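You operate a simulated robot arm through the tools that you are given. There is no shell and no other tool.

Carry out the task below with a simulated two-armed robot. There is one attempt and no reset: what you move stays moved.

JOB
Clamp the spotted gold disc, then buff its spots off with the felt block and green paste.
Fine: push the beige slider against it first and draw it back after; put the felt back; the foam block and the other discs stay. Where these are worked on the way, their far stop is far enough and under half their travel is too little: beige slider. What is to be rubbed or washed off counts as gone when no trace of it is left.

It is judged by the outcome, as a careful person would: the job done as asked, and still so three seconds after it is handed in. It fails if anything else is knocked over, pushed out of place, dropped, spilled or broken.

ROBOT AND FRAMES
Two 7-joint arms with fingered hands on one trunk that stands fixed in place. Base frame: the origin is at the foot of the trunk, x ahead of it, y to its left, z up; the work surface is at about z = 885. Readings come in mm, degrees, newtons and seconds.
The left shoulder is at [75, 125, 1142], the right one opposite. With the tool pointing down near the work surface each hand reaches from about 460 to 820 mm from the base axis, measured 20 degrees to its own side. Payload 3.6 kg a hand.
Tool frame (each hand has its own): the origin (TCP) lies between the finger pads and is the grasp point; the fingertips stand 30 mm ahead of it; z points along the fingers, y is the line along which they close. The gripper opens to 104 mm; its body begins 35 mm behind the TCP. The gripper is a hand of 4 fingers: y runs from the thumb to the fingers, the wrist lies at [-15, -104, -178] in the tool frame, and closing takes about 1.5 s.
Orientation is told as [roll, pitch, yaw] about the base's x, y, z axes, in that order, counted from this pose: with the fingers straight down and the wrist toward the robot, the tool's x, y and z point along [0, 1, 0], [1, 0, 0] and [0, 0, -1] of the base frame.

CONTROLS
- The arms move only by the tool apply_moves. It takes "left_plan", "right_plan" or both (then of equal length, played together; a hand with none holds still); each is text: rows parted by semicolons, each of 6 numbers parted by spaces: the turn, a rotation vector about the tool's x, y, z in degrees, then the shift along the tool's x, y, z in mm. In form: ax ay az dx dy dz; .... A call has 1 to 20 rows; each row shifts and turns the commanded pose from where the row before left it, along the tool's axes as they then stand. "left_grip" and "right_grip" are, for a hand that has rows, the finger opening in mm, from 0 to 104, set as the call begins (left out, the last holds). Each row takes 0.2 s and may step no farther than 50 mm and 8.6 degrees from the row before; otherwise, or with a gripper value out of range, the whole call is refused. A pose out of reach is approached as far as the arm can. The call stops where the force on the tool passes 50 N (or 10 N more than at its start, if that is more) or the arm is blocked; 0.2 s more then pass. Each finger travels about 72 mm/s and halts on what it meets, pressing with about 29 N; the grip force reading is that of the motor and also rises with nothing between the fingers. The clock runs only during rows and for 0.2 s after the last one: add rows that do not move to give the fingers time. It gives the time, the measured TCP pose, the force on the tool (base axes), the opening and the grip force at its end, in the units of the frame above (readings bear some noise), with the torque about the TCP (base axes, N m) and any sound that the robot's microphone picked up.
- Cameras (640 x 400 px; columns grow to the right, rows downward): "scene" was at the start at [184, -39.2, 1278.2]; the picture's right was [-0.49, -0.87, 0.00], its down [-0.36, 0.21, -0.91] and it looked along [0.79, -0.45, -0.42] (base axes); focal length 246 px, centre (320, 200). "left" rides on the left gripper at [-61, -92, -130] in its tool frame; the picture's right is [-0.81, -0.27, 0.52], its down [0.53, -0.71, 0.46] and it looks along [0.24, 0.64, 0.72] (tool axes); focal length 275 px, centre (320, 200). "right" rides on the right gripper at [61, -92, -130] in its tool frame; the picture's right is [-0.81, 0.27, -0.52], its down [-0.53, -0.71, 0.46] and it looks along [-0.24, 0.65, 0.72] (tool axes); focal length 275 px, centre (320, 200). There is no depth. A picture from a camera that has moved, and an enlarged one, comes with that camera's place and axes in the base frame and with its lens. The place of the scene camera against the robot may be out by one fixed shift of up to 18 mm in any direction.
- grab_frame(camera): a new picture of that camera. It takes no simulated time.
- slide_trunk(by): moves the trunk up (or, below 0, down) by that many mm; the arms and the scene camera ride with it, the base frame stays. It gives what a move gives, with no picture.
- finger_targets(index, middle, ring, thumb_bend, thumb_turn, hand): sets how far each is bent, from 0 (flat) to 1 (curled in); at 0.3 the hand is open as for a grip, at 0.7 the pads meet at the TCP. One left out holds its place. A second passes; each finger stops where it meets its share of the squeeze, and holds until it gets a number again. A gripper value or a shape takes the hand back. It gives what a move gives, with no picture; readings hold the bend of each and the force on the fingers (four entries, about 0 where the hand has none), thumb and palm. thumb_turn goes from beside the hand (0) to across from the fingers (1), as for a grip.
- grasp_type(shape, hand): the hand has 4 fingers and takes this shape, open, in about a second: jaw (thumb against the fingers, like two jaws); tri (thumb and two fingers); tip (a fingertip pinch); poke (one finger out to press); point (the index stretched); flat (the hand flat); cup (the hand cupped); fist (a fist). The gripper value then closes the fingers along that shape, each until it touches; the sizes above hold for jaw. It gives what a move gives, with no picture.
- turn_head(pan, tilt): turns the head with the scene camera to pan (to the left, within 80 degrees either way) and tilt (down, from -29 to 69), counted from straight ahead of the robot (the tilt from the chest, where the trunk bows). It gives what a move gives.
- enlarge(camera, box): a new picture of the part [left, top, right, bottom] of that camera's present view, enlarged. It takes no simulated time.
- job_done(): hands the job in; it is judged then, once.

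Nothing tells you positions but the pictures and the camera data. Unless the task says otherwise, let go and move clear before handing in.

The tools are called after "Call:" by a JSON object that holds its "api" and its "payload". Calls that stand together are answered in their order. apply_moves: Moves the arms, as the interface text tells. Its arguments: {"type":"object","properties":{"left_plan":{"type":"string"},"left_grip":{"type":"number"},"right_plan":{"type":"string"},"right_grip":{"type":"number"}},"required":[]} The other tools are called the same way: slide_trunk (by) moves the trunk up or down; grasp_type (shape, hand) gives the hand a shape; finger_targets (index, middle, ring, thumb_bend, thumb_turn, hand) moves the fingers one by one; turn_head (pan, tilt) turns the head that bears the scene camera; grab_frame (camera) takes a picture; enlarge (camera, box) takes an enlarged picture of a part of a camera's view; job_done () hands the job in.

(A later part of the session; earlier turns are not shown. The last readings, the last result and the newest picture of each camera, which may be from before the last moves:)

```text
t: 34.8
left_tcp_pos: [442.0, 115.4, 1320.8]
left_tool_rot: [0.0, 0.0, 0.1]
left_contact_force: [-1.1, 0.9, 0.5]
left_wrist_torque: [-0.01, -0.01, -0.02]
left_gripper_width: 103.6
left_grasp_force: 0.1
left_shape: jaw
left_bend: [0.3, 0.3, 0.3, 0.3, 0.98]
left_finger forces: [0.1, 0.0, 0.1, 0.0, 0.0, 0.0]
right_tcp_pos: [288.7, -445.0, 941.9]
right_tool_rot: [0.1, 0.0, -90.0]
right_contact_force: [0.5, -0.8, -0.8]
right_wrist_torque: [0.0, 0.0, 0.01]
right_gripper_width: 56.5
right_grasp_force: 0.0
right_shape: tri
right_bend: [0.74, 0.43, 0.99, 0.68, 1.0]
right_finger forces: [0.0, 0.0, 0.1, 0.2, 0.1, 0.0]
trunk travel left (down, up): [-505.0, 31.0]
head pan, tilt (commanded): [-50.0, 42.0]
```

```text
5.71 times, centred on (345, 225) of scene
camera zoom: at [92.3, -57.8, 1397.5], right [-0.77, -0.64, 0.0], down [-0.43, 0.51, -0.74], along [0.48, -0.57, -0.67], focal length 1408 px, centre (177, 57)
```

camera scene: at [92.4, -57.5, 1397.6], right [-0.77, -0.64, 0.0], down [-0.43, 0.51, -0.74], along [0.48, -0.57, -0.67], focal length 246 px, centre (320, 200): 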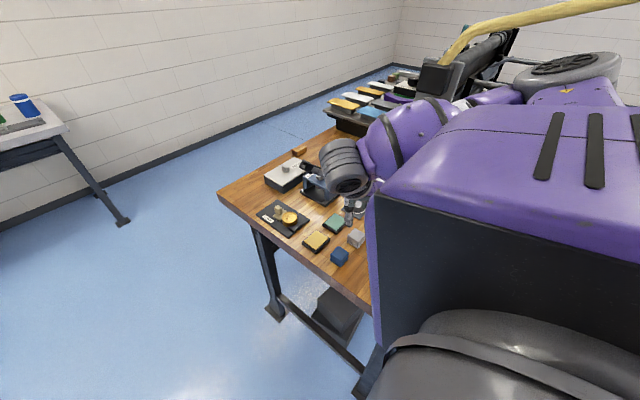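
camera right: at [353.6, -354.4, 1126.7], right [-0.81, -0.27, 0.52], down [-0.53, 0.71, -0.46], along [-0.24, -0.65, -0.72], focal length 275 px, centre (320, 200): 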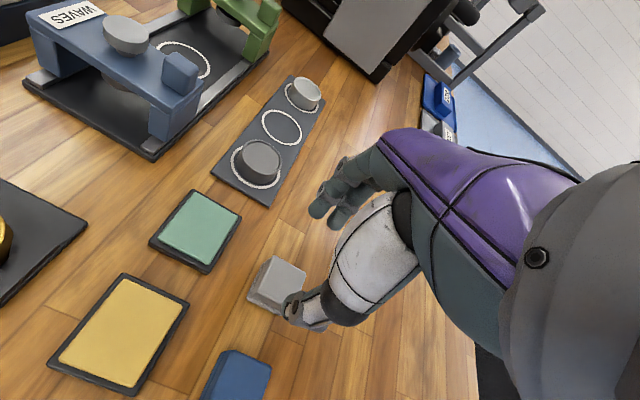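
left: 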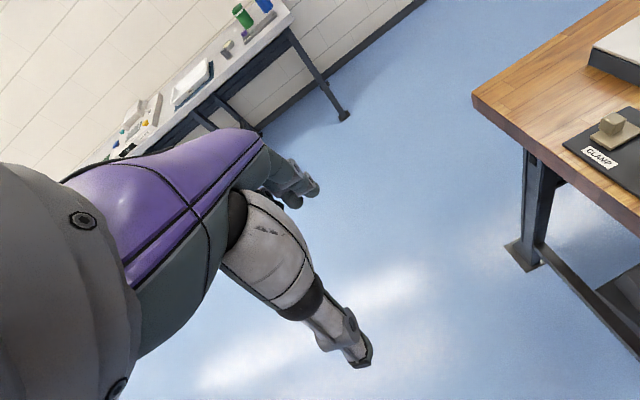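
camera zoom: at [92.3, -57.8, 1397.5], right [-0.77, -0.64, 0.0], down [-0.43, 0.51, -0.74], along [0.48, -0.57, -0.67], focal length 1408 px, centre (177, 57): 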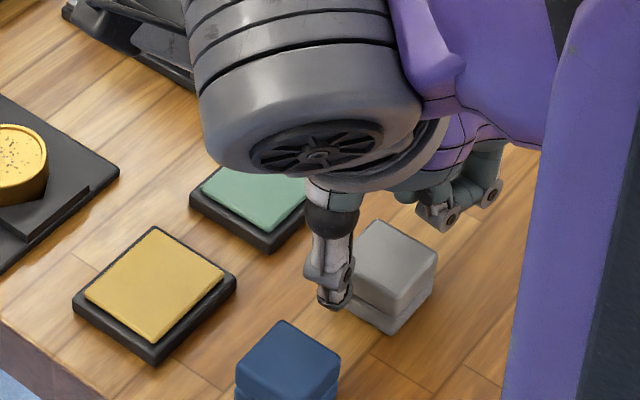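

Alignment looks right: thumb on the +y face, two fingers beyond the −y face. Descending to z≈926 and closing.

Call:
{"api": "apply_moves", "payload": {"right_plan": "0 0 0 0 0 8; 0 0 0 0 0 8; 0 0 0 0 0 0"}}

Call:
{"api": "apply_moves", "payload": {"right_plan": "0 0 0 0 0 0; 0 0 0 0 0 0; 0 0 0 0 0 0; 0 0 0 0 0 0; 0 0 0 0 0 0; 0 0 0 0 0 0", "right_grip": 30}}

Call:
{"api": "enlarge", "payload": {"camera": "right", "box": [220, 170, 400, 350]}}

Call:
{"api": "enlarge", "payload": {"camera": "scene", "box": [310, 190, 380, 260]}}

```text
t: 35.6
left_tcp_pos: [442.0, 114.2, 1321.3]
left_tool_rot: [0.0, 0.0, 0.2]
left_contact_force: [0.8, 0.3, 0.1]
left_wrist_torque: [0.0, -0.01, 0.01]
left_gripper_width: 103.6
left_grasp_force: 0.1
left_shape: jaw
left_bend: [0.3, 0.3, 0.3, 0.3, 0.98]
left_finger forces: [0.0, 0.0, 0.0, 0.0, 0.1, 0.0]
right_tcp_pos: [288.9, -446.3, 926.8]
right_tool_rot: [0.0, 0.0, -90.0]
right_contact_force: [-0.3, 0.6, 0.3]
right_wrist_torque: [0.0, -0.01, 0.0]
right_gripper_width: 56.7
right_grasp_force: 0.1
right_shape: tri
right_bend: [0.74, 0.43, 0.99, 0.68, 1.0]
right_finger forces: [0.0, 0.1, 0.1, 0.0, 0.0, 0.0]
trunk travel left (down, up): [-505.0, 31.0]
head pan, tilt (commanded): [-50.0, 42.0]
```

```text
t: 37.0
left_tcp_pos: [440.8, 115.6, 1319.2]
left_tool_rot: [0.0, 0.0, 0.1]
left_contact_force: [-0.1, -0.9, -0.5]
left_wrist_torque: [0.04, 0.02, 0.0]
left_gripper_width: 103.8
left_grasp_force: 0.1
left_shape: jaw
left_bend: [0.3, 0.3, 0.3, 0.3, 0.98]
left_finger forces: [0.0, 0.0, 0.0, 0.0, 0.0, 0.1]
right_tcp_pos: [289.5, -445.5, 927.3]
right_tool_rot: [0.1, 0.0, -90.0]
right_contact_force: [-0.2, 0.0, 0.2]
right_wrist_torque: [-0.01, 0.02, -0.01]
right_gripper_width: 31.7
right_grasp_force: 0.1
right_shape: tri
right_bend: [0.74, 0.53, 0.99, 0.73, 1.0]
right_finger forces: [0.8, 0.8, 0.1, 0.0, 1.4, 0.0]
trunk travel left (down, up): [-505.0, 31.0]
head pan, tilt (commanded): [-50.0, 42.0]
```

```text
2.22 times, centred on (310, 260) of right
camera zoom: at [351.3, -353.8, 1057.9], right [-0.81, -0.27, 0.52], down [-0.53, 0.71, -0.46], along [-0.24, -0.65, -0.72], focal length 612 px, centre (342, 67)
```

zoom: 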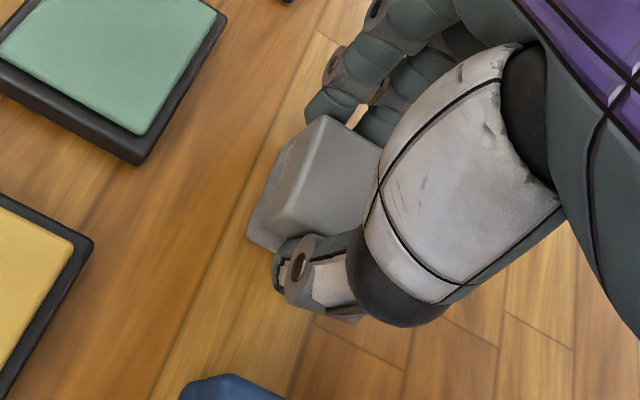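

```text
5.71 times, centred on (345, 225) of scene
camera zoom: at [92.4, -57.9, 1397.5], right [-0.77, -0.64, 0.0], down [-0.43, 0.51, -0.74], along [0.48, -0.57, -0.67], focal length 1408 px, centre (177, 57)
```

zoom: 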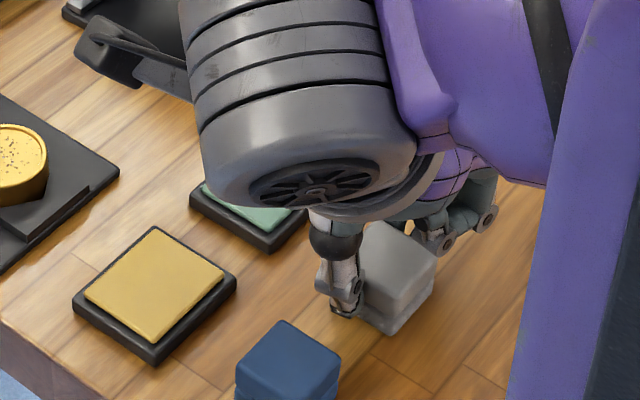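

Index, middle and thumb all touch the felt at this pose (TCP 289, −445.6, 927 — I'll return there). Now squeezing and lifting a little.

Call:
{"api": "apply_moves", "payload": {"right_plan": "0 0 0 0 0 0; 0 0 0 0 0 0; 0 0 0 0 0 0; 0 0 0 0 0 0; 0 0 0 0 0 -10; 0 0 0 0 0 -20; 0 0 0 0 0 0", "right_grip": 0}}

Call:
{"api": "enlarge", "payload": {"camera": "right", "box": [220, 170, 400, 350]}}

Call:
{"api": "enlarge", "payload": {"camera": "scene", "box": [310, 190, 380, 260]}}

```text
t: 38.6
left_tcp_pos: [441.4, 114.9, 1320.9]
left_tool_rot: [0.0, 0.1, 0.1]
left_contact_force: [0.1, -0.8, 0.0]
left_wrist_torque: [-0.01, 0.02, 0.01]
left_gripper_width: 103.4
left_grasp_force: 0.1
left_shape: jaw
left_bend: [0.3, 0.3, 0.3, 0.3, 0.98]
left_finger forces: [0.0, 0.2, 0.0, 0.0, 0.0, 0.0]
right_tcp_pos: [289.7, -446.1, 956.9]
right_tool_rot: [0.0, 0.1, -90.0]
right_contact_force: [0.5, -0.3, -0.2]
right_wrist_torque: [-0.01, -0.02, -0.02]
right_gripper_width: 30.4
right_grasp_force: 28.9
right_shape: tri
right_bend: [0.74, 0.54, 1.0, 0.74, 1.0]
right_finger forces: [13.2, 12.9, 0.1, 0.0, 26.1, 0.0]
trunk travel left (down, up): [-505.0, 31.0]
head pan, tilt (commanded): [-50.0, 42.0]
```

```text
2.22 times, centred on (310, 260) of right
camera zoom: at [351.4, -354.2, 1088.4], right [-0.81, -0.28, 0.52], down [-0.53, 0.71, -0.46], along [-0.24, -0.64, -0.72], focal length 612 px, centre (342, 67)
```

zoom: 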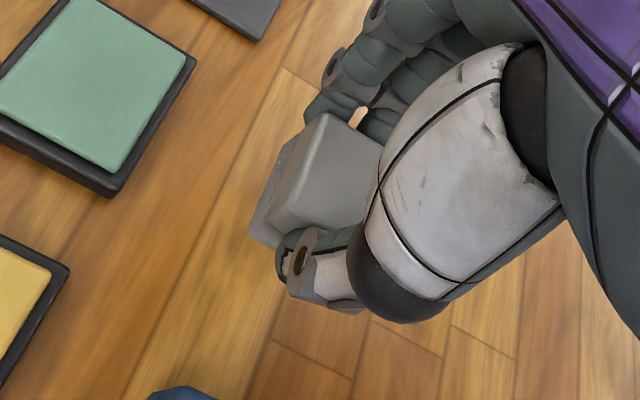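

```text
5.71 times, centred on (345, 225) of scene
camera zoom: at [92.5, -58.1, 1397.5], right [-0.77, -0.64, 0.0], down [-0.43, 0.51, -0.74], along [0.48, -0.57, -0.67], focal length 1408 px, centre (177, 57)
```

zoom: 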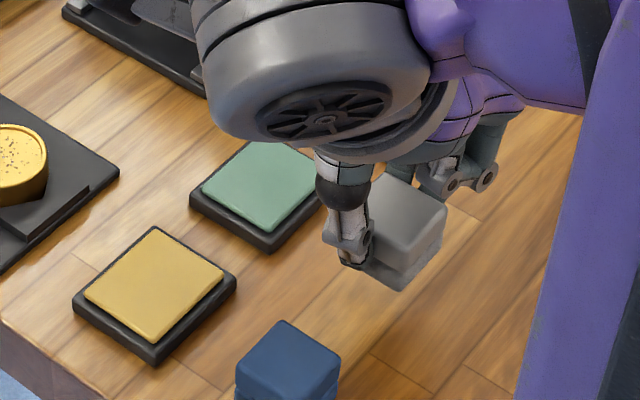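

The block is held firmly and level. Before using it I'll look closely at its texture against the blue one to be sure it is felt.

Call:
{"api": "enlarge", "payload": {"camera": "right", "box": [280, 215, 345, 285]}}

Call:
{"api": "enlarge", "payload": {"camera": "scene", "box": [326, 240, 354, 268]}}

Call:
{"api": "enlarge", "payload": {"camera": "scene", "box": [340, 212, 372, 244]}}

```text
5.71 times, centred on (312, 250) of right
camera zoom: at [351.4, -354.2, 1088.4], right [-0.81, -0.28, 0.52], down [-0.53, 0.71, -0.46], along [-0.24, -0.64, -0.72], focal length 1573 px, centre (363, -86)
```

zoom: 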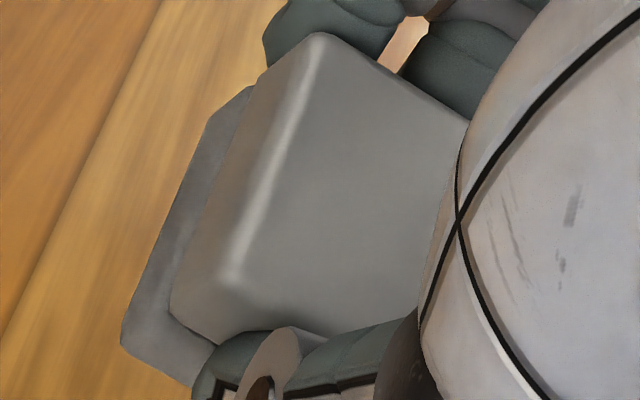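

```text
14.29 times, centred on (340, 254) of scene
camera zoom: at [92.5, -58.1, 1397.5], right [-0.77, -0.64, 0.0], down [-0.43, 0.51, -0.74], along [0.48, -0.57, -0.67], focal length 3521 px, centre (34, -571)
```

zoom: 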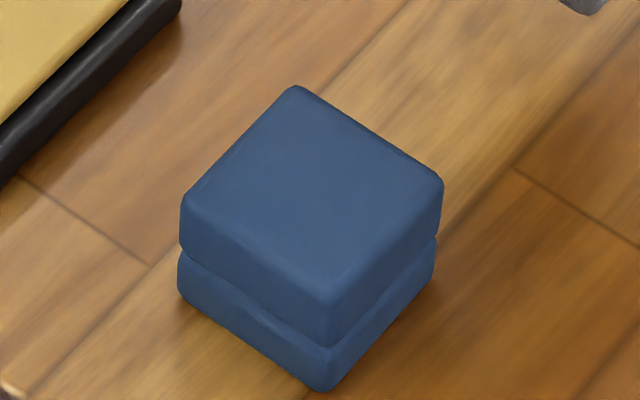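

```text
12.50 times, centred on (356, 228) of scene
camera zoom: at [92.5, -58.1, 1397.5], right [-0.77, -0.64, 0.0], down [-0.43, 0.51, -0.74], along [0.48, -0.57, -0.67], focal length 3081 px, centre (-130, -150)
```

zoom: 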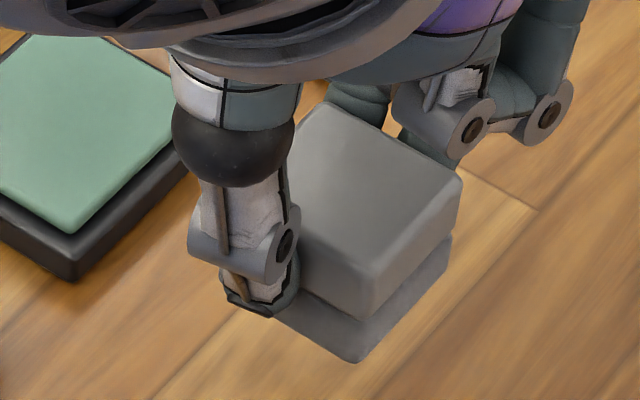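

It's the grey felt (pad layer under a handle). Now I'll carry it over the green paste pad centre (366, −457) and descend towards it.

Call:
{"api": "apply_moves", "payload": {"right_plan": "0 0 0 0 0 -18; 0 0 0 40 6 0; 0 0 0 39 6 0; 0 0 0 0 0 0; 0 0 0 0 0 15; 0 0 0 0 0 0"}}

Call:
{"api": "grab_frame", "payload": {"camera": "right"}}

Call:
{"api": "enlarge", "payload": {"camera": "scene", "box": [300, 170, 390, 250]}}

```text
t: 40.0
left_tcp_pos: [441.6, 115.7, 1320.5]
left_tool_rot: [0.0, 0.1, 0.1]
left_contact_force: [0.4, -0.1, -0.4]
left_wrist_torque: [-0.01, 0.0, -0.01]
left_gripper_width: 103.8
left_grasp_force: 0.0
left_shape: jaw
left_bend: [0.3, 0.3, 0.3, 0.3, 0.98]
left_finger forces: [0.0, 0.0, 0.0, 0.1, 0.0, 0.0]
right_tcp_pos: [367.4, -457.4, 961.0]
right_tool_rot: [0.2, 0.1, -90.0]
right_contact_force: [0.0, 0.1, -0.9]
right_wrist_torque: [-0.02, 0.02, -0.02]
right_gripper_width: 30.3
right_grasp_force: 29.3
right_shape: tri
right_bend: [0.74, 0.54, 1.0, 0.74, 1.0]
right_finger forces: [13.2, 12.9, 0.0, 0.0, 26.0, 0.0]
trunk travel left (down, up): [-505.0, 31.0]
head pan, tilt (commanded): [-50.0, 42.0]
```

```text
taken
camera right: at [429.7, -365.7, 1091.1], right [-0.81, -0.27, 0.52], down [-0.53, 0.71, -0.46], along [-0.24, -0.65, -0.72], focal length 275 px, centre (320, 200)
```

right: 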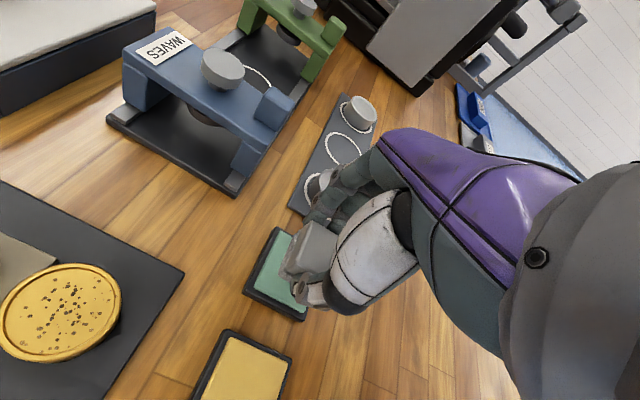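

```text
5.00 times, centred on (345, 210) of scene
camera zoom: at [92.0, -57.9, 1397.6], right [-0.77, -0.64, 0.0], down [-0.43, 0.51, -0.74], along [0.48, -0.57, -0.67], focal length 1232 px, centre (195, 150)
```

zoom: 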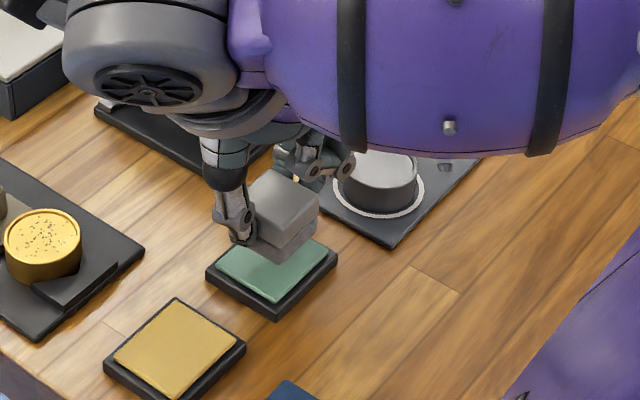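

The felt is over the green pad. I'll lower in small steps until the paste is touched with light force.

Call:
{"api": "apply_moves", "payload": {"right_plan": "0 0 0 0 0 5; 0 0 0 0 0 4; 0 0 0 0 0 3; 0 0 0 0 0 0"}}

Call:
{"api": "enlarge", "payload": {"camera": "right", "box": [220, 200, 360, 340]}}

```text
t: 41.0
left_tcp_pos: [442.7, 115.2, 1320.5]
left_tool_rot: [0.1, -0.1, 0.1]
left_contact_force: [0.0, -0.8, -0.1]
left_wrist_torque: [0.01, -0.02, -0.02]
left_gripper_width: 103.6
left_grasp_force: 0.0
left_shape: jaw
left_bend: [0.3, 0.3, 0.3, 0.3, 0.98]
left_finger forces: [0.0, 0.1, 0.0, 0.1, 0.0, 0.0]
right_tcp_pos: [368.8, -457.8, 948.2]
right_tool_rot: [0.1, 0.0, -90.0]
right_contact_force: [0.0, 0.7, -0.7]
right_wrist_torque: [-0.01, 0.05, -0.01]
right_gripper_width: 30.3
right_grasp_force: 28.8
right_shape: tri
right_bend: [0.74, 0.54, 1.0, 0.74, 1.0]
right_finger forces: [13.2, 12.9, 0.0, 0.0, 26.1, 0.0]
trunk travel left (down, up): [-505.0, 31.0]
head pan, tilt (commanded): [-50.0, 42.0]
```

```text
2.86 times, centred on (290, 270) of right
camera zoom: at [430.1, -365.6, 1079.2], right [-0.81, -0.27, 0.52], down [-0.53, 0.71, -0.46], along [-0.24, -0.64, -0.72], focal length 786 px, centre (406, 0)
```

zoom: 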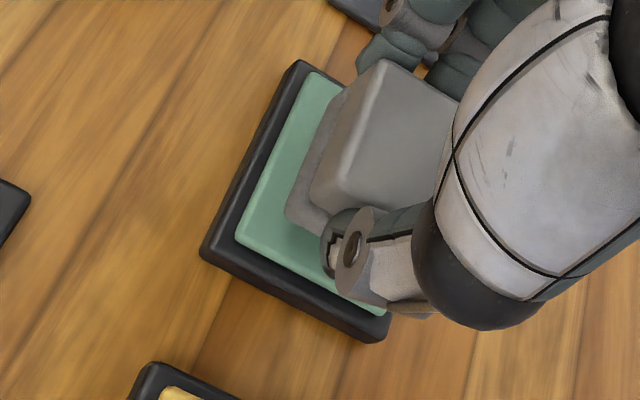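

The felt is centred over the green paste, just above it. Continuing down in 2 mm steps.

Call:
{"api": "apply_moves", "payload": {"right_plan": "0 0 0 0 0 2; 0 0 0 0 0 2; 0 0 0 0 0 0"}}

Call:
{"api": "enlarge", "payload": {"camera": "scene", "box": [320, 190, 370, 240]}}

```text
t: 41.8
left_tcp_pos: [441.8, 114.4, 1321.2]
left_tool_rot: [0.0, 0.0, 0.0]
left_contact_force: [0.9, -0.5, -0.6]
left_wrist_torque: [0.0, 0.02, 0.02]
left_gripper_width: 103.6
left_grasp_force: 0.0
left_shape: jaw
left_bend: [0.3, 0.3, 0.3, 0.3, 0.98]
left_finger forces: [0.0, 0.0, 0.0, 0.1, 0.1, 0.0]
right_tcp_pos: [368.4, -457.6, 944.0]
right_tool_rot: [0.1, 0.1, -90.0]
right_contact_force: [-0.2, 0.9, -0.2]
right_wrist_torque: [-0.01, 0.04, -0.02]
right_gripper_width: 30.1
right_grasp_force: 29.2
right_shape: tri
right_bend: [0.74, 0.54, 1.0, 0.74, 1.0]
right_finger forces: [13.2, 12.9, 0.1, 0.0, 26.0, 0.0]
trunk travel left (down, up): [-505.0, 31.0]
head pan, tilt (commanded): [-50.0, 42.0]
```

```text
8.00 times, centred on (345, 215) of scene
camera zoom: at [92.4, -57.9, 1397.5], right [-0.77, -0.64, 0.0], down [-0.43, 0.51, -0.74], along [0.48, -0.57, -0.67], focal length 1972 px, centre (120, 80)
```

zoom: 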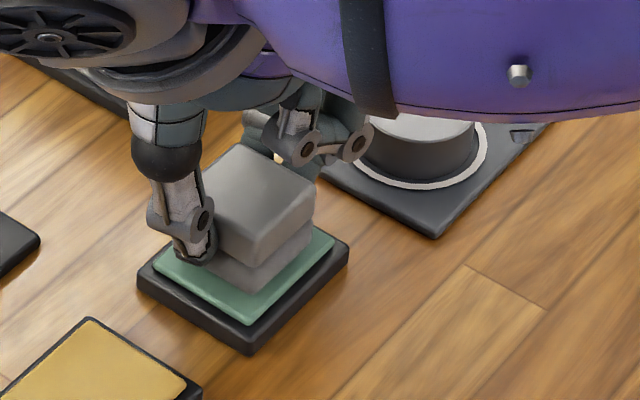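

No contact yet (force ≈ 0). Two more millimetres at a time.

Call:
{"api": "apply_moves", "payload": {"right_plan": "0 0 0 0 0 1.5; 0 0 0 0 0 1.5; 0 0 0 0 0 0"}}

```text
t: 42.6
left_tcp_pos: [443.7, 115.5, 1320.8]
left_tool_rot: [0.0, 0.0, 0.1]
left_contact_force: [0.0, 0.6, 0.6]
left_wrist_torque: [-0.01, 0.02, 0.02]
left_gripper_width: 103.7
left_grasp_force: 0.1
left_shape: jaw
left_bend: [0.3, 0.3, 0.3, 0.3, 0.98]
left_finger forces: [0.0, 0.0, 0.1, 0.1, 0.0, 0.1]
right_tcp_pos: [368.3, -457.0, 941.4]
right_tool_rot: [0.1, 0.0, -90.0]
right_contact_force: [-0.1, 0.7, 0.2]
right_wrist_torque: [-0.01, 0.01, 0.05]
right_gripper_width: 30.5
right_grasp_force: 29.3
right_shape: tri
right_bend: [0.74, 0.54, 1.0, 0.74, 1.0]
right_finger forces: [13.3, 12.8, 0.1, 0.0, 26.1, 0.1]
trunk travel left (down, up): [-505.0, 31.0]
head pan, tilt (commanded): [-50.0, 42.0]
```

Still no contact force at z≈941. Going on gently.

Call:
{"api": "apply_moves", "payload": {"right_plan": "0 0 0 0 0 1.5; 0 0 0 0 0 1.5; 0 0 0 0 0 0"}}

Call:
{"api": "enlarge", "payload": {"camera": "scene", "box": [325, 195, 365, 235]}}

```text
t: 43.4
left_tcp_pos: [440.7, 117.0, 1321.8]
left_tool_rot: [-0.1, -0.1, 0.1]
left_contact_force: [-0.9, 1.1, -0.1]
left_wrist_torque: [0.0, -0.03, -0.01]
left_gripper_width: 103.6
left_grasp_force: 0.1
left_shape: jaw
left_bend: [0.3, 0.3, 0.3, 0.3, 0.98]
left_finger forces: [0.1, 0.0, 0.0, 0.0, 0.0, 0.0]
right_tcp_pos: [368.5, -456.9, 939.7]
right_tool_rot: [0.2, 0.0, -90.0]
right_contact_force: [1.0, -0.9, 10.5]
right_wrist_torque: [-0.06, 0.01, -0.02]
right_gripper_width: 30.7
right_grasp_force: 29.1
right_shape: tri
right_bend: [0.74, 0.54, 1.0, 0.74, 1.0]
right_finger forces: [14.1, 14.2, 0.1, 0.0, 27.9, 0.1]
trunk travel left (down, up): [-505.0, 31.0]
head pan, tilt (commanded): [-50.0, 42.0]
```

```text
10.00 times, centred on (345, 215) of scene
camera zoom: at [91.7, -57.2, 1397.7], right [-0.77, -0.64, 0.0], down [-0.43, 0.51, -0.74], along [0.48, -0.57, -0.67], focal length 2464 px, centre (70, 50)
```

zoom: 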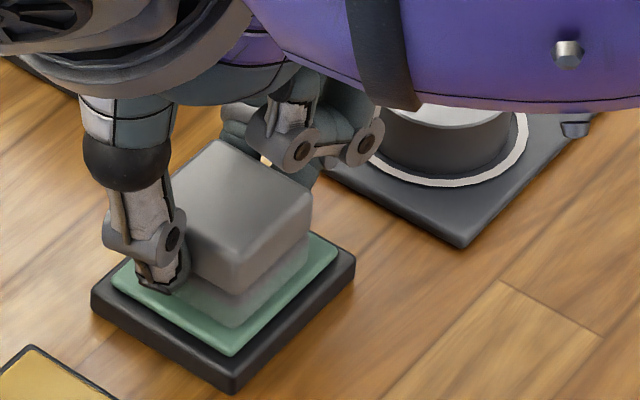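

Firm contact: about 10 N on the green paste. I'll hold it a moment, then lift and check that the felt took paste.

Call:
{"api": "apply_moves", "payload": {"right_plan": "0 0 0 0 0 0; 0 0 0 0 0 0; 0 0 0 0 0 0; 0 0 0 0 0 -10; 0 0 0 0 0 -20; 0 0 0 0 0 -15; 0 0 0 0 0 0"}}

Call:
{"api": "enlarge", "payload": {"camera": "scene", "box": [320, 180, 370, 230]}}

Call:
{"api": "enlarge", "payload": {"camera": "right", "box": [220, 200, 360, 340]}}

```text
t: 45.0
left_tcp_pos: [442.2, 116.1, 1319.9]
left_tool_rot: [0.0, 0.0, 0.1]
left_contact_force: [0.5, 0.0, -0.5]
left_wrist_torque: [0.0, -0.01, 0.0]
left_gripper_width: 103.8
left_grasp_force: 0.1
left_shape: jaw
left_bend: [0.3, 0.3, 0.3, 0.3, 0.98]
left_finger forces: [0.0, 0.1, 0.0, 0.1, 0.0, 0.0]
right_tcp_pos: [367.7, -455.9, 982.9]
right_tool_rot: [-0.1, 0.0, -90.0]
right_contact_force: [-1.2, -0.4, 0.3]
right_wrist_torque: [-0.03, 0.03, 0.04]
right_gripper_width: 30.6
right_grasp_force: 28.2
right_shape: tri
right_bend: [0.74, 0.54, 1.0, 0.74, 1.0]
right_finger forces: [13.8, 13.8, 0.0, 0.0, 27.7, 0.0]
trunk travel left (down, up): [-505.0, 31.0]
head pan, tilt (commanded): [-50.0, 42.0]
```

```text
8.00 times, centred on (345, 205) of scene
camera zoom: at [92.4, -57.9, 1397.5], right [-0.77, -0.64, 0.0], down [-0.43, 0.51, -0.74], along [0.48, -0.57, -0.67], focal length 1972 px, centre (120, 160)
```

zoom: 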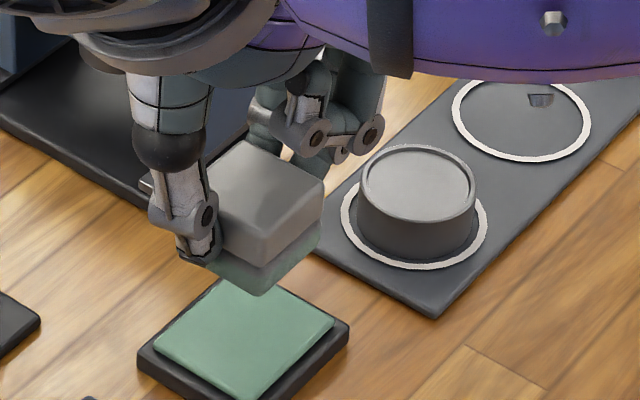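

```text
2.86 times, centred on (290, 270) of right
camera zoom: at [429.5, -365.3, 1114.7], right [-0.81, -0.28, 0.52], down [-0.53, 0.71, -0.46], along [-0.24, -0.64, -0.72], focal length 786 px, centre (406, 0)
```

zoom: 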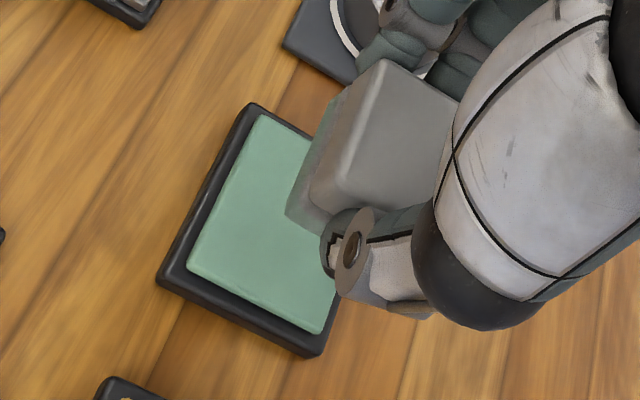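

The felt's underside is now green with paste. I'll carry it over the clamped disc at a safe height and re-measure the disc.

Call:
{"api": "apply_moves", "payload": {"right_plan": "0 0 0 0 0 -8; 0 0 0 35 -25.8 0; 0 0 0 35 -25.8 0; 0 0 0 33 -25.8 0; 0 0 0 0 0 0"}}

Call:
{"api": "grab_frame", "payload": {"camera": "right"}}

Call:
{"api": "grab_frame", "payload": {"camera": "scene"}}

```text
t: 46.2
left_tcp_pos: [441.2, 116.1, 1320.6]
left_tool_rot: [0.1, 0.0, 0.1]
left_contact_force: [0.0, -0.5, -0.7]
left_wrist_torque: [0.01, 0.01, 0.0]
left_gripper_width: 103.6
left_grasp_force: 0.2
left_shape: jaw
left_bend: [0.3, 0.3, 0.3, 0.3, 0.98]
left_finger forces: [0.0, 0.0, 0.0, 0.1, 0.0, 0.1]
right_tcp_pos: [471.7, -377.8, 992.2]
right_tool_rot: [0.2, 0.0, -90.0]
right_contact_force: [-0.9, 0.2, 0.0]
right_wrist_torque: [0.04, -0.03, -0.02]
right_gripper_width: 30.8
right_grasp_force: 29.3
right_shape: tri
right_bend: [0.74, 0.54, 1.0, 0.74, 1.0]
right_finger forces: [13.8, 13.8, 0.1, 0.0, 27.5, 0.0]
trunk travel left (down, up): [-505.0, 31.0]
head pan, tilt (commanded): [-50.0, 42.0]
```

```text
taken
camera right: at [532.8, -287.1, 1122.9], right [-0.81, -0.27, 0.52], down [-0.53, 0.71, -0.46], along [-0.24, -0.65, -0.72], focal length 275 px, centre (320, 200)
```

right: 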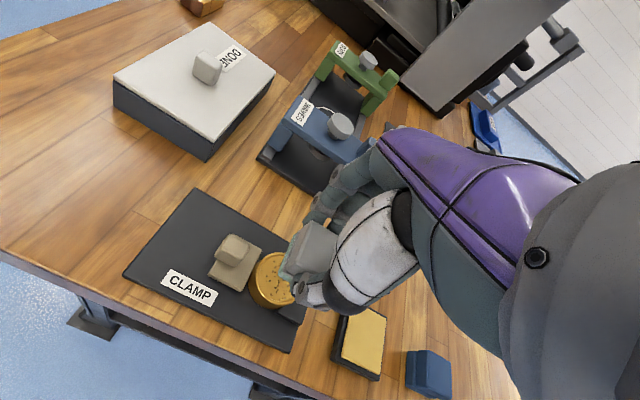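

```text
taken
camera scene: at [91.7, -58.4, 1397.5], right [-0.77, -0.64, 0.0], down [-0.43, 0.51, -0.74], along [0.48, -0.57, -0.67], focal length 246 px, centre (320, 200)
```

scene: 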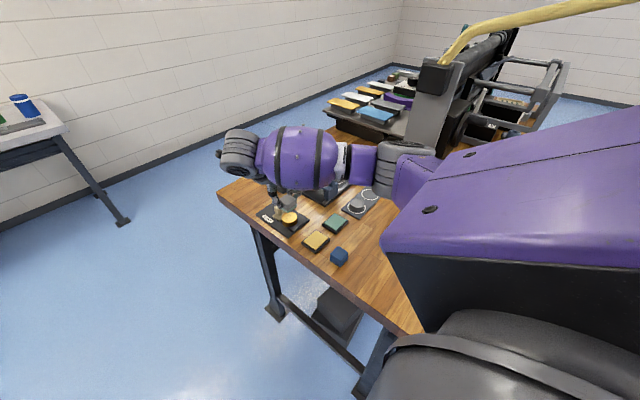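

The felt is above the clamp; I'll zoom to measure disc against felt.

Call:
{"api": "enlarge", "payload": {"camera": "right", "box": [200, 210, 340, 330]}}

Call:
{"api": "enlarge", "payload": {"camera": "scene", "box": [250, 170, 330, 240]}}

```text
3.33 times, centred on (270, 270) of right
camera zoom: at [532.8, -287.1, 1122.9], right [-0.81, -0.27, 0.52], down [-0.53, 0.71, -0.46], along [-0.24, -0.65, -0.72], focal length 918 px, centre (487, -33)
```

zoom: 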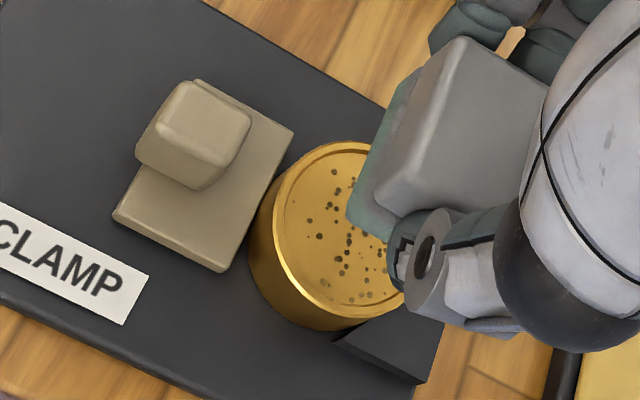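

```text
5.71 times, centred on (290, 205) of scene
camera zoom: at [91.7, -58.4, 1397.5], right [-0.77, -0.64, 0.0], down [-0.43, 0.51, -0.74], along [0.48, -0.57, -0.67], focal length 1408 px, centre (491, 171)
```

zoom: 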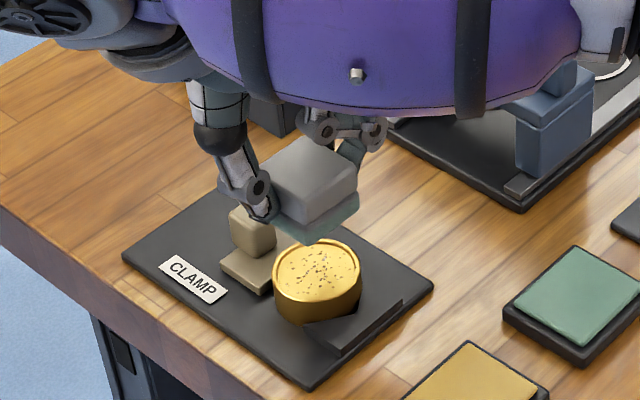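

Disc centre ≈ (470, −379); the felt is nearly centred on it. Lowering toward the disc.

Call:
{"api": "apply_moves", "payload": {"right_plan": "0 0 0 1 1 15; 0 0 0 0 0 15; 0 0 0 0 0 0"}}

Call:
{"api": "enlarge", "payload": {"camera": "scene", "box": [260, 180, 320, 240]}}

Call:
{"api": "enlarge", "payload": {"camera": "right", "box": [200, 210, 340, 330]}}

```text
t: 47.0
left_tcp_pos: [441.7, 115.5, 1320.4]
left_tool_rot: [0.0, 0.0, 0.1]
left_contact_force: [-0.5, 0.5, -0.8]
left_wrist_torque: [-0.02, 0.01, 0.0]
left_gripper_width: 103.7
left_grasp_force: 0.0
left_shape: jaw
left_bend: [0.3, 0.3, 0.3, 0.3, 0.98]
left_finger forces: [0.0, 0.0, 0.1, 0.0, 0.0, 0.0]
right_tcp_pos: [471.2, -379.5, 961.8]
right_tool_rot: [0.0, 0.1, -90.0]
right_contact_force: [0.8, 0.7, -0.2]
right_wrist_torque: [0.01, -0.01, 0.01]
right_gripper_width: 30.9
right_grasp_force: 29.0
right_shape: tri
right_bend: [0.74, 0.54, 1.0, 0.74, 1.0]
right_finger forces: [13.8, 13.9, 0.0, 0.1, 27.6, 0.0]
trunk travel left (down, up): [-505.0, 31.0]
head pan, tilt (commanded): [-50.0, 42.0]
```

```text
6.67 times, centred on (290, 210) of scene
camera zoom: at [92.4, -57.9, 1397.5], right [-0.77, -0.64, 0.0], down [-0.43, 0.51, -0.74], along [0.48, -0.57, -0.67], focal length 1643 px, centre (520, 133)
```

zoom: 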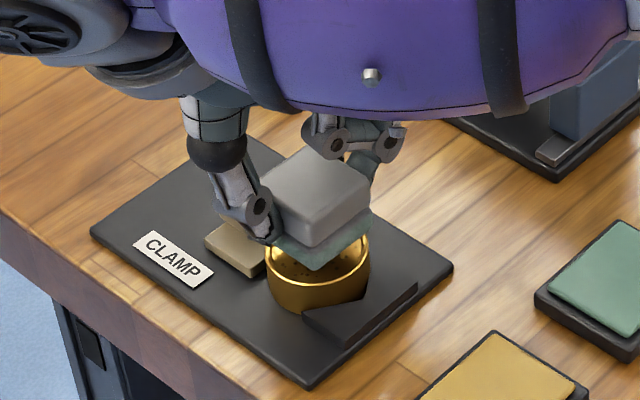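

```text
3.33 times, centred on (270, 270) of right
camera zoom: at [534.0, -288.4, 1092.5], right [-0.81, -0.27, 0.52], down [-0.53, 0.71, -0.46], along [-0.24, -0.64, -0.72], focal length 918 px, centre (487, -33)
```

zoom: 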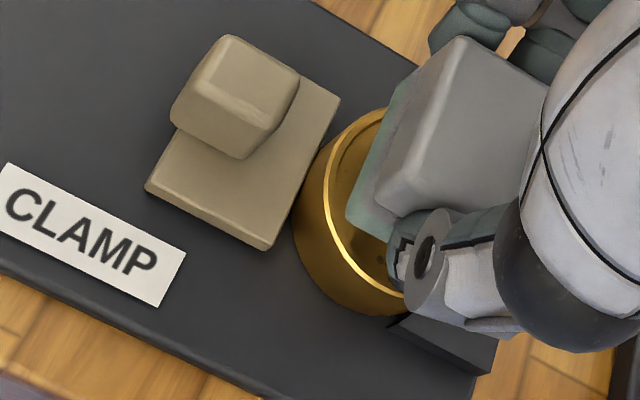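

The felt hovers just above the disc face. Lowering in 2 mm steps to touch.

Call:
{"api": "apply_moves", "payload": {"right_plan": "0 0 0 0 0 2; 0 0 0 0 0 2; 0 0 0 0 0 2; 0 0 0 0 0 0"}}

```text
t: 48.0
left_tcp_pos: [440.9, 116.0, 1320.7]
left_tool_rot: [0.0, -0.1, 0.1]
left_contact_force: [1.0, 0.7, 0.2]
left_wrist_torque: [-0.02, -0.01, 0.01]
left_gripper_width: 103.7
left_grasp_force: 0.0
left_shape: jaw
left_bend: [0.3, 0.3, 0.3, 0.3, 0.98]
left_finger forces: [0.0, 0.0, 0.0, 0.0, 0.1, 0.0]
right_tcp_pos: [471.7, -380.4, 955.9]
right_tool_rot: [0.1, 0.0, -90.0]
right_contact_force: [0.0, 0.4, -0.4]
right_wrist_torque: [0.0, -0.03, -0.03]
right_gripper_width: 30.9
right_grasp_force: 28.8
right_shape: tri
right_bend: [0.74, 0.54, 1.0, 0.74, 1.0]
right_finger forces: [13.6, 13.8, 0.1, 0.0, 27.5, 0.0]
trunk travel left (down, up): [-505.0, 31.0]
head pan, tilt (commanded): [-50.0, 42.0]
```

No contact yet at z≈956. Continuing with 1.5 mm steps.

Call:
{"api": "apply_moves", "payload": {"right_plan": "0 0 0 0 0 1.5; 0 0 0 0 0 1.5; 0 0 0 0 0 0"}}

```text
t: 48.8
left_tcp_pos: [440.9, 115.0, 1320.2]
left_tool_rot: [0.0, 0.0, 0.1]
left_contact_force: [0.1, -0.7, -0.2]
left_wrist_torque: [0.0, 0.02, 0.03]
left_gripper_width: 103.6
left_grasp_force: 0.0
left_shape: jaw
left_bend: [0.3, 0.3, 0.3, 0.3, 0.98]
left_finger forces: [0.0, 0.0, 0.0, 0.1, 0.0, 0.0]
right_tcp_pos: [471.5, -380.9, 952.5]
right_tool_rot: [0.2, 0.1, -90.0]
right_contact_force: [0.3, -0.1, -0.2]
right_wrist_torque: [0.01, 0.0, 0.02]
right_gripper_width: 30.7
right_grasp_force: 28.7
right_shape: tri
right_bend: [0.74, 0.54, 1.0, 0.74, 1.0]
right_finger forces: [13.8, 13.7, 0.0, 0.0, 27.6, 0.1]
trunk travel left (down, up): [-505.0, 31.0]
head pan, tilt (commanded): [-50.0, 42.0]
```

Call:
{"api": "apply_moves", "payload": {"right_plan": "0 0 0 0 0 1.2; 0 0 0 0 0 1.2; 0 0 0 0 0 0"}}

Call:
{"api": "enlarge", "payload": {"camera": "right", "box": [200, 210, 340, 330]}}

Call:
{"api": "enlarge", "payload": {"camera": "scene", "box": [270, 190, 310, 230]}}

```text
t: 49.6
left_tcp_pos: [441.3, 115.6, 1320.0]
left_tool_rot: [-0.1, -0.1, 0.2]
left_contact_force: [0.3, 0.0, 0.2]
left_wrist_torque: [-0.02, 0.0, -0.01]
left_gripper_width: 103.8
left_grasp_force: 0.0
left_shape: jaw
left_bend: [0.3, 0.3, 0.3, 0.3, 0.98]
left_finger forces: [0.0, 0.1, 0.0, 0.1, 0.1, 0.0]
right_tcp_pos: [472.9, -380.2, 951.7]
right_tool_rot: [0.1, -0.1, -90.0]
right_contact_force: [0.4, -0.1, 10.1]
right_wrist_torque: [-0.03, 0.0, 0.02]
right_gripper_width: 31.0
right_grasp_force: 29.0
right_shape: tri
right_bend: [0.74, 0.54, 1.0, 0.74, 1.0]
right_finger forces: [14.3, 14.4, 0.0, 0.0, 28.4, 0.1]
trunk travel left (down, up): [-505.0, 31.0]
head pan, tilt (commanded): [-50.0, 42.0]
```

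```text
3.33 times, centred on (270, 270) of right
camera zoom: at [533.9, -288.6, 1082.8], right [-0.81, -0.27, 0.51], down [-0.53, 0.71, -0.46], along [-0.24, -0.65, -0.72], focal length 918 px, centre (487, -33)
```

zoom: 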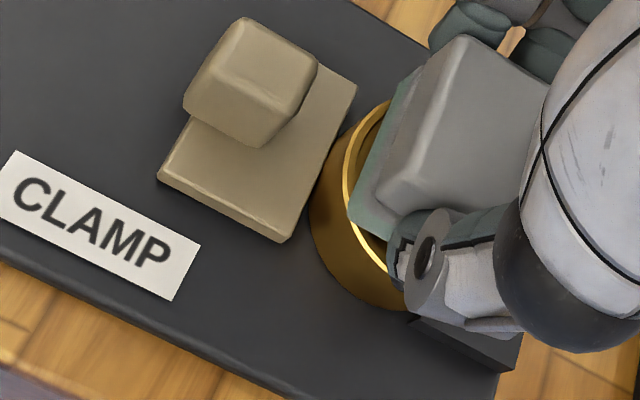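

```text
10.00 times, centred on (290, 210) of scene
camera zoom: at [91.4, -57.3, 1397.7], right [-0.77, -0.64, 0.0], down [-0.43, 0.51, -0.74], along [0.48, -0.57, -0.67], focal length 2464 px, centre (620, 100)
```

zoom: 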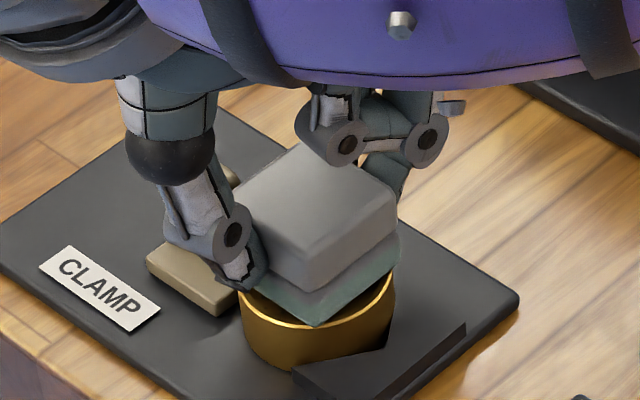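

Contact at ~10 N on the disc. I'll start buffing with short strokes along x and y.

Call:
{"api": "apply_moves", "payload": {"right_plan": "0 0 0 5 0 0; 0 0 0 -5 0 0; 0 0 0 -5 0 0; 0 0 0 5 0 0; 0 0 0 0 5 0; 0 0 0 0 -5 0; 0 0 0 0 -5 0; 0 0 0 0 5 0; 0 0 0 0 0 0"}}

Call:
{"api": "enlarge", "payload": {"camera": "scene", "box": [260, 180, 320, 240]}}

```text
t: 51.6
left_tcp_pos: [441.0, 115.7, 1320.9]
left_tool_rot: [-0.2, -0.1, 0.2]
left_contact_force: [0.2, 0.1, 0.5]
left_wrist_torque: [-0.01, -0.03, -0.04]
left_gripper_width: 103.7
left_grasp_force: 0.2
left_shape: jaw
left_bend: [0.3, 0.3, 0.3, 0.3, 0.98]
left_finger forces: [0.0, 0.1, 0.0, 0.0, 0.0, 0.0]
right_tcp_pos: [470.6, -379.2, 951.8]
right_tool_rot: [0.1, 0.1, -89.9]
right_contact_force: [-1.4, 4.5, 13.7]
right_wrist_torque: [0.07, 0.05, -0.02]
right_gripper_width: 31.4
right_grasp_force: 28.7
right_shape: tri
right_bend: [0.74, 0.54, 1.0, 0.74, 1.0]
right_finger forces: [13.8, 13.8, 0.0, 0.1, 31.5, 0.0]
trunk travel left (down, up): [-505.0, 31.0]
head pan, tilt (commanded): [-50.0, 42.0]
```

```text
6.67 times, centred on (290, 210) of scene
camera zoom: at [91.1, -56.6, 1397.7], right [-0.77, -0.64, 0.0], down [-0.43, 0.51, -0.74], along [0.48, -0.57, -0.67], focal length 1643 px, centre (520, 133)
```

zoom: 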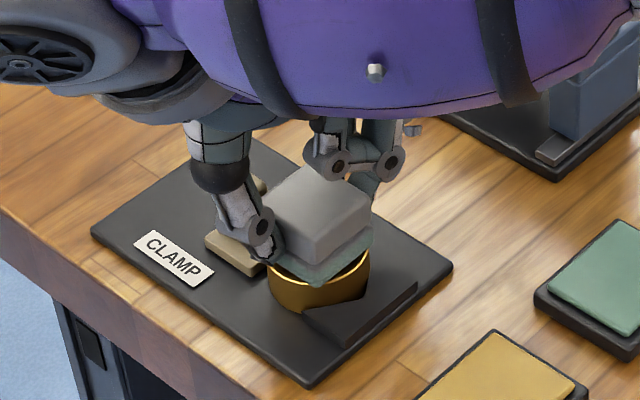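

Buffing force is about 14 N and everything holds. I'll do two circular passes.

Call:
{"api": "apply_moves", "payload": {"right_plan": "0 0 0 6 0 0; 0 0 0 -1.8 4.2 0; 0 0 0 -4.2 1.8 0; 0 0 0 -4.2 -1.8 0; 0 0 0 -1.8 -4.2 0; 0 0 0 1.8 -4.2 0; 0 0 0 4.2 -1.8 0; 0 0 0 4.2 1.8 0; 0 0 0 1.8 4.2 0; 0 0 0 -1.8 4.2 0; 0 0 0 -4.2 1.8 0; 0 0 0 -4.2 -1.8 0; 0 0 0 -1.8 -4.2 0; 0 0 0 1.8 -4.2 0; 0 0 0 4.2 -1.8 0; 0 0 0 4.2 1.8 0; 0 0 0 1.8 4.2 0; 0 0 0 -6 0 0; 0 0 0 0 0 0"}}

Call:
{"api": "enlarge", "payload": {"camera": "right", "box": [200, 210, 340, 330]}}

```text
t: 55.6
left_tcp_pos: [442.6, 115.7, 1320.5]
left_tool_rot: [0.0, 0.0, 0.2]
left_contact_force: [-0.3, -0.2, 0.0]
left_wrist_torque: [0.04, -0.01, -0.01]
left_gripper_width: 103.7
left_grasp_force: 0.0
left_shape: jaw
left_bend: [0.3, 0.3, 0.3, 0.3, 0.98]
left_finger forces: [0.0, 0.0, 0.0, 0.0, 0.0, 0.0]
right_tcp_pos: [471.8, -380.6, 950.8]
right_tool_rot: [0.1, 0.0, -90.0]
right_contact_force: [2.5, -0.1, 5.4]
right_wrist_torque: [-0.04, -0.05, -0.01]
right_gripper_width: 31.5
right_grasp_force: 29.0
right_shape: tri
right_bend: [0.74, 0.54, 1.0, 0.75, 1.0]
right_finger forces: [14.7, 14.5, 0.0, 0.1, 29.2, 0.0]
trunk travel left (down, up): [-505.0, 31.0]
head pan, tilt (commanded): [-50.0, 42.0]
```

```text
3.33 times, centred on (270, 270) of right
camera zoom: at [534.2, -288.8, 1081.6], right [-0.81, -0.27, 0.52], down [-0.53, 0.71, -0.46], along [-0.24, -0.65, -0.72], focal length 918 px, centre (487, -33)
```

zoom: 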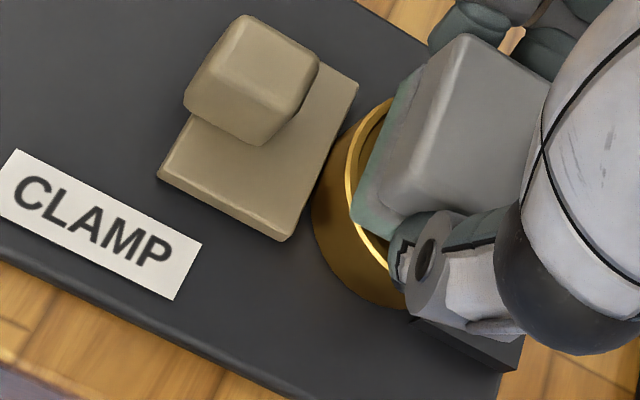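

I'll lift the felt to inspect how much of the spots is left.

Call:
{"api": "apply_moves", "payload": {"right_plan": "0 0 0 0 0 -12; 0 0 0 0 0 -20; 0 0 0 0 0 -20; 0 0 0 0 0 0"}}

Call:
{"api": "enlarge", "payload": {"camera": "scene", "box": [275, 200, 305, 230]}}

Call:
{"api": "enlarge", "payload": {"camera": "right", "box": [240, 230, 320, 310]}}

```text
t: 56.6
left_tcp_pos: [442.1, 115.6, 1319.3]
left_tool_rot: [0.0, 0.1, 0.1]
left_contact_force: [-0.2, -1.0, -0.3]
left_wrist_torque: [0.02, -0.04, 0.03]
left_gripper_width: 103.6
left_grasp_force: 0.1
left_shape: jaw
left_bend: [0.3, 0.3, 0.3, 0.3, 0.98]
left_finger forces: [0.1, 0.1, 0.0, 0.0, 0.1, 0.0]
right_tcp_pos: [472.8, -380.5, 1002.0]
right_tool_rot: [0.0, 0.0, -90.1]
right_contact_force: [-0.2, 0.1, 0.0]
right_wrist_torque: [-0.03, -0.01, 0.01]
right_gripper_width: 31.5
right_grasp_force: 29.1
right_shape: tri
right_bend: [0.74, 0.54, 1.0, 0.74, 1.0]
right_finger forces: [14.7, 13.8, 0.0, 0.0, 28.5, 0.0]
trunk travel left (down, up): [-505.0, 31.0]
head pan, tilt (commanded): [-50.0, 42.0]
```

```text
13.33 times, centred on (290, 215) of scene
camera zoom: at [92.5, -58.0, 1397.5], right [-0.77, -0.64, 0.0], down [-0.43, 0.51, -0.74], along [0.48, -0.57, -0.67], focal length 3286 px, centre (720, 0)
```

zoom: 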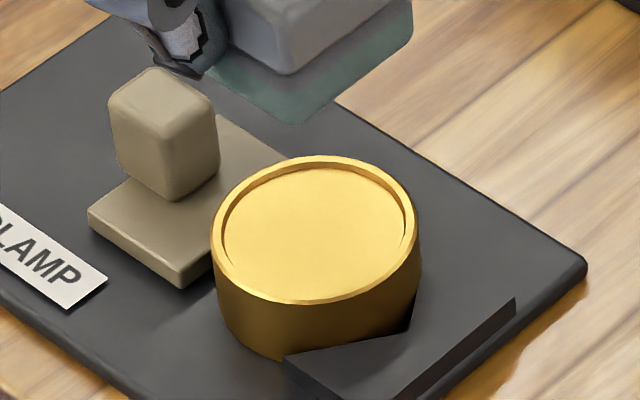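

```text
5.00 times, centred on (280, 270) of right
camera zoom: at [534.4, -288.9, 1133.1], right [-0.81, -0.28, 0.52], down [-0.53, 0.71, -0.46], along [-0.24, -0.64, -0.72], focal length 1376 px, centre (520, -150)
```

zoom: 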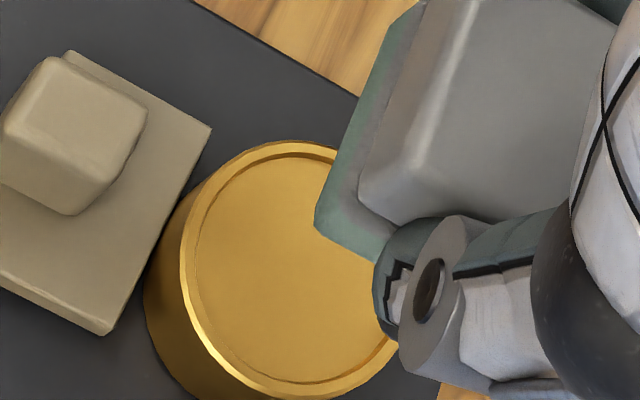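

The disc is completely clean. Now I'll return the felt to its spot: moving back above TCP (289, −446).

Call:
{"api": "apply_moves", "payload": {"right_plan": "0 0 0 -36.7 13 0; 0 0 0 -36.7 13 0; 0 0 0 -36.7 13 0; 0 0 0 -36.7 13 0; 0 0 0 -36.7 13 0; 0 0 0 0 0 0"}}

Call:
{"api": "enlarge", "payload": {"camera": "scene", "box": [300, 180, 390, 270]}}

Call:
{"api": "enlarge", "payload": {"camera": "right", "box": [180, 170, 400, 380]}}

```text
t: 58.0
left_tcp_pos: [442.8, 115.5, 1320.6]
left_tool_rot: [0.0, 0.0, 0.1]
left_contact_force: [-0.2, 0.3, -0.2]
left_wrist_torque: [0.0, 0.02, -0.01]
left_gripper_width: 103.4
left_grasp_force: 0.1
left_shape: jaw
left_bend: [0.3, 0.3, 0.3, 0.3, 0.98]
left_finger forces: [0.1, 0.1, 0.0, 0.0, 0.0, 0.0]
right_tcp_pos: [289.2, -445.5, 1001.3]
right_tool_rot: [0.1, 0.0, -90.1]
right_contact_force: [0.2, -0.6, 0.3]
right_wrist_torque: [0.02, 0.03, 0.02]
right_gripper_width: 31.3
right_grasp_force: 29.0
right_shape: tri
right_bend: [0.74, 0.54, 1.0, 0.75, 1.0]
right_finger forces: [14.3, 13.7, 0.1, 0.1, 28.1, 0.0]
trunk travel left (down, up): [-505.0, 31.0]
head pan, tilt (commanded): [-50.0, 42.0]
```

```text
4.44 times, centred on (345, 225) of scene
camera zoom: at [93.1, -57.9, 1397.4], right [-0.77, -0.64, 0.0], down [-0.43, 0.51, -0.74], along [0.48, -0.57, -0.67], focal length 1095 px, centre (209, 89)
```

zoom: 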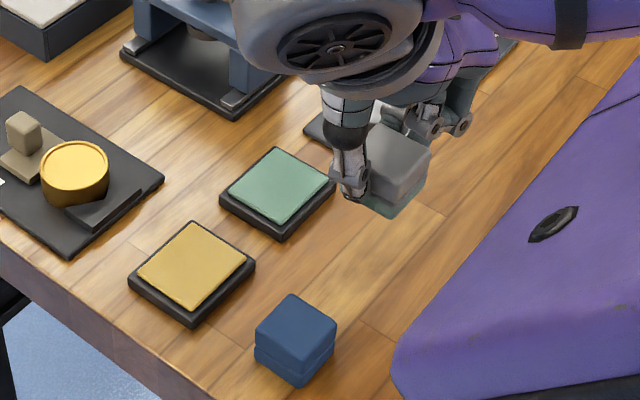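

```text
1.90 times, centred on (290, 275) of right
camera zoom: at [351.0, -353.6, 1132.6], right [-0.81, -0.28, 0.52], down [-0.53, 0.71, -0.46], along [-0.24, -0.64, -0.72], focal length 524 px, centre (377, 57)
```

zoom: 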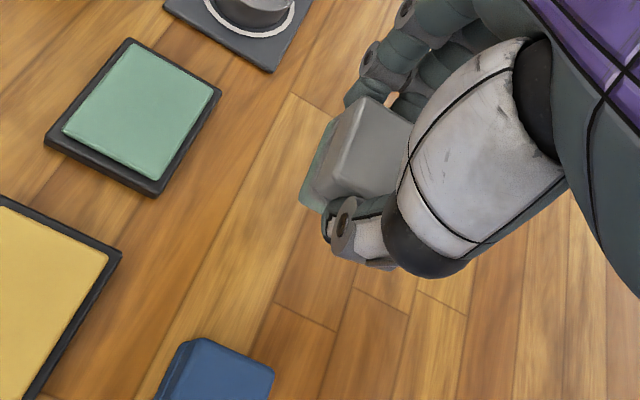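

The hand is right over the felt's original place. Lowering to z≈932, then the last millimetres gently.

Call:
{"api": "apply_moves", "payload": {"right_plan": "0 0 0 0 0 25; 0 0 0 0 0 25; 0 0 0 0 0 15; 0 0 0 0 0 4; 0 0 0 0 0 0"}}

```text
t: 59.2
left_tcp_pos: [442.1, 115.7, 1320.1]
left_tool_rot: [0.1, 0.0, 0.1]
left_contact_force: [-0.1, 0.4, -0.5]
left_wrist_torque: [0.02, -0.06, 0.01]
left_gripper_width: 103.8
left_grasp_force: 0.0
left_shape: jaw
left_bend: [0.3, 0.3, 0.3, 0.3, 0.98]
left_finger forces: [0.0, 0.0, 0.0, 0.0, 0.0, 0.1]
right_tcp_pos: [288.5, -445.0, 932.8]
right_tool_rot: [0.1, 0.0, -90.0]
right_contact_force: [-0.2, -0.4, -0.8]
right_wrist_torque: [0.0, -0.01, 0.0]
right_gripper_width: 31.4
right_grasp_force: 28.2
right_shape: tri
right_bend: [0.74, 0.54, 1.0, 0.75, 1.0]
right_finger forces: [14.4, 13.8, 0.0, 0.0, 28.1, 0.0]
trunk travel left (down, up): [-505.0, 31.0]
head pan, tilt (commanded): [-50.0, 42.0]
```

Now at z≈933 with no contact. Lowering in small steps until the felt touches the bench.

Call:
{"api": "apply_moves", "payload": {"right_plan": "0 0 0 0 0 1.5; 0 0 0 0 0 1.5; 0 0 0 0 0 1.5; 0 0 0 0 0 0"}}

```text
t: 60.2
left_tcp_pos: [440.9, 114.7, 1321.1]
left_tool_rot: [0.0, 0.0, 0.1]
left_contact_force: [-0.6, 0.4, 0.1]
left_wrist_torque: [0.0, 0.03, 0.02]
left_gripper_width: 103.4
left_grasp_force: 0.1
left_shape: jaw
left_bend: [0.3, 0.3, 0.3, 0.3, 0.98]
left_finger forces: [0.1, 0.1, 0.0, 0.1, 0.0, 0.1]
right_tcp_pos: [288.7, -446.1, 928.7]
right_tool_rot: [0.1, -0.1, -90.1]
right_contact_force: [0.0, 0.4, -1.2]
right_wrist_torque: [-0.01, -0.01, 0.0]
right_gripper_width: 31.6
right_grasp_force: 28.9
right_shape: tri
right_bend: [0.74, 0.54, 1.0, 0.75, 1.0]
right_finger forces: [14.4, 13.7, 0.1, 0.1, 28.2, 0.0]
trunk travel left (down, up): [-505.0, 31.0]
head pan, tilt (commanded): [-50.0, 42.0]
```

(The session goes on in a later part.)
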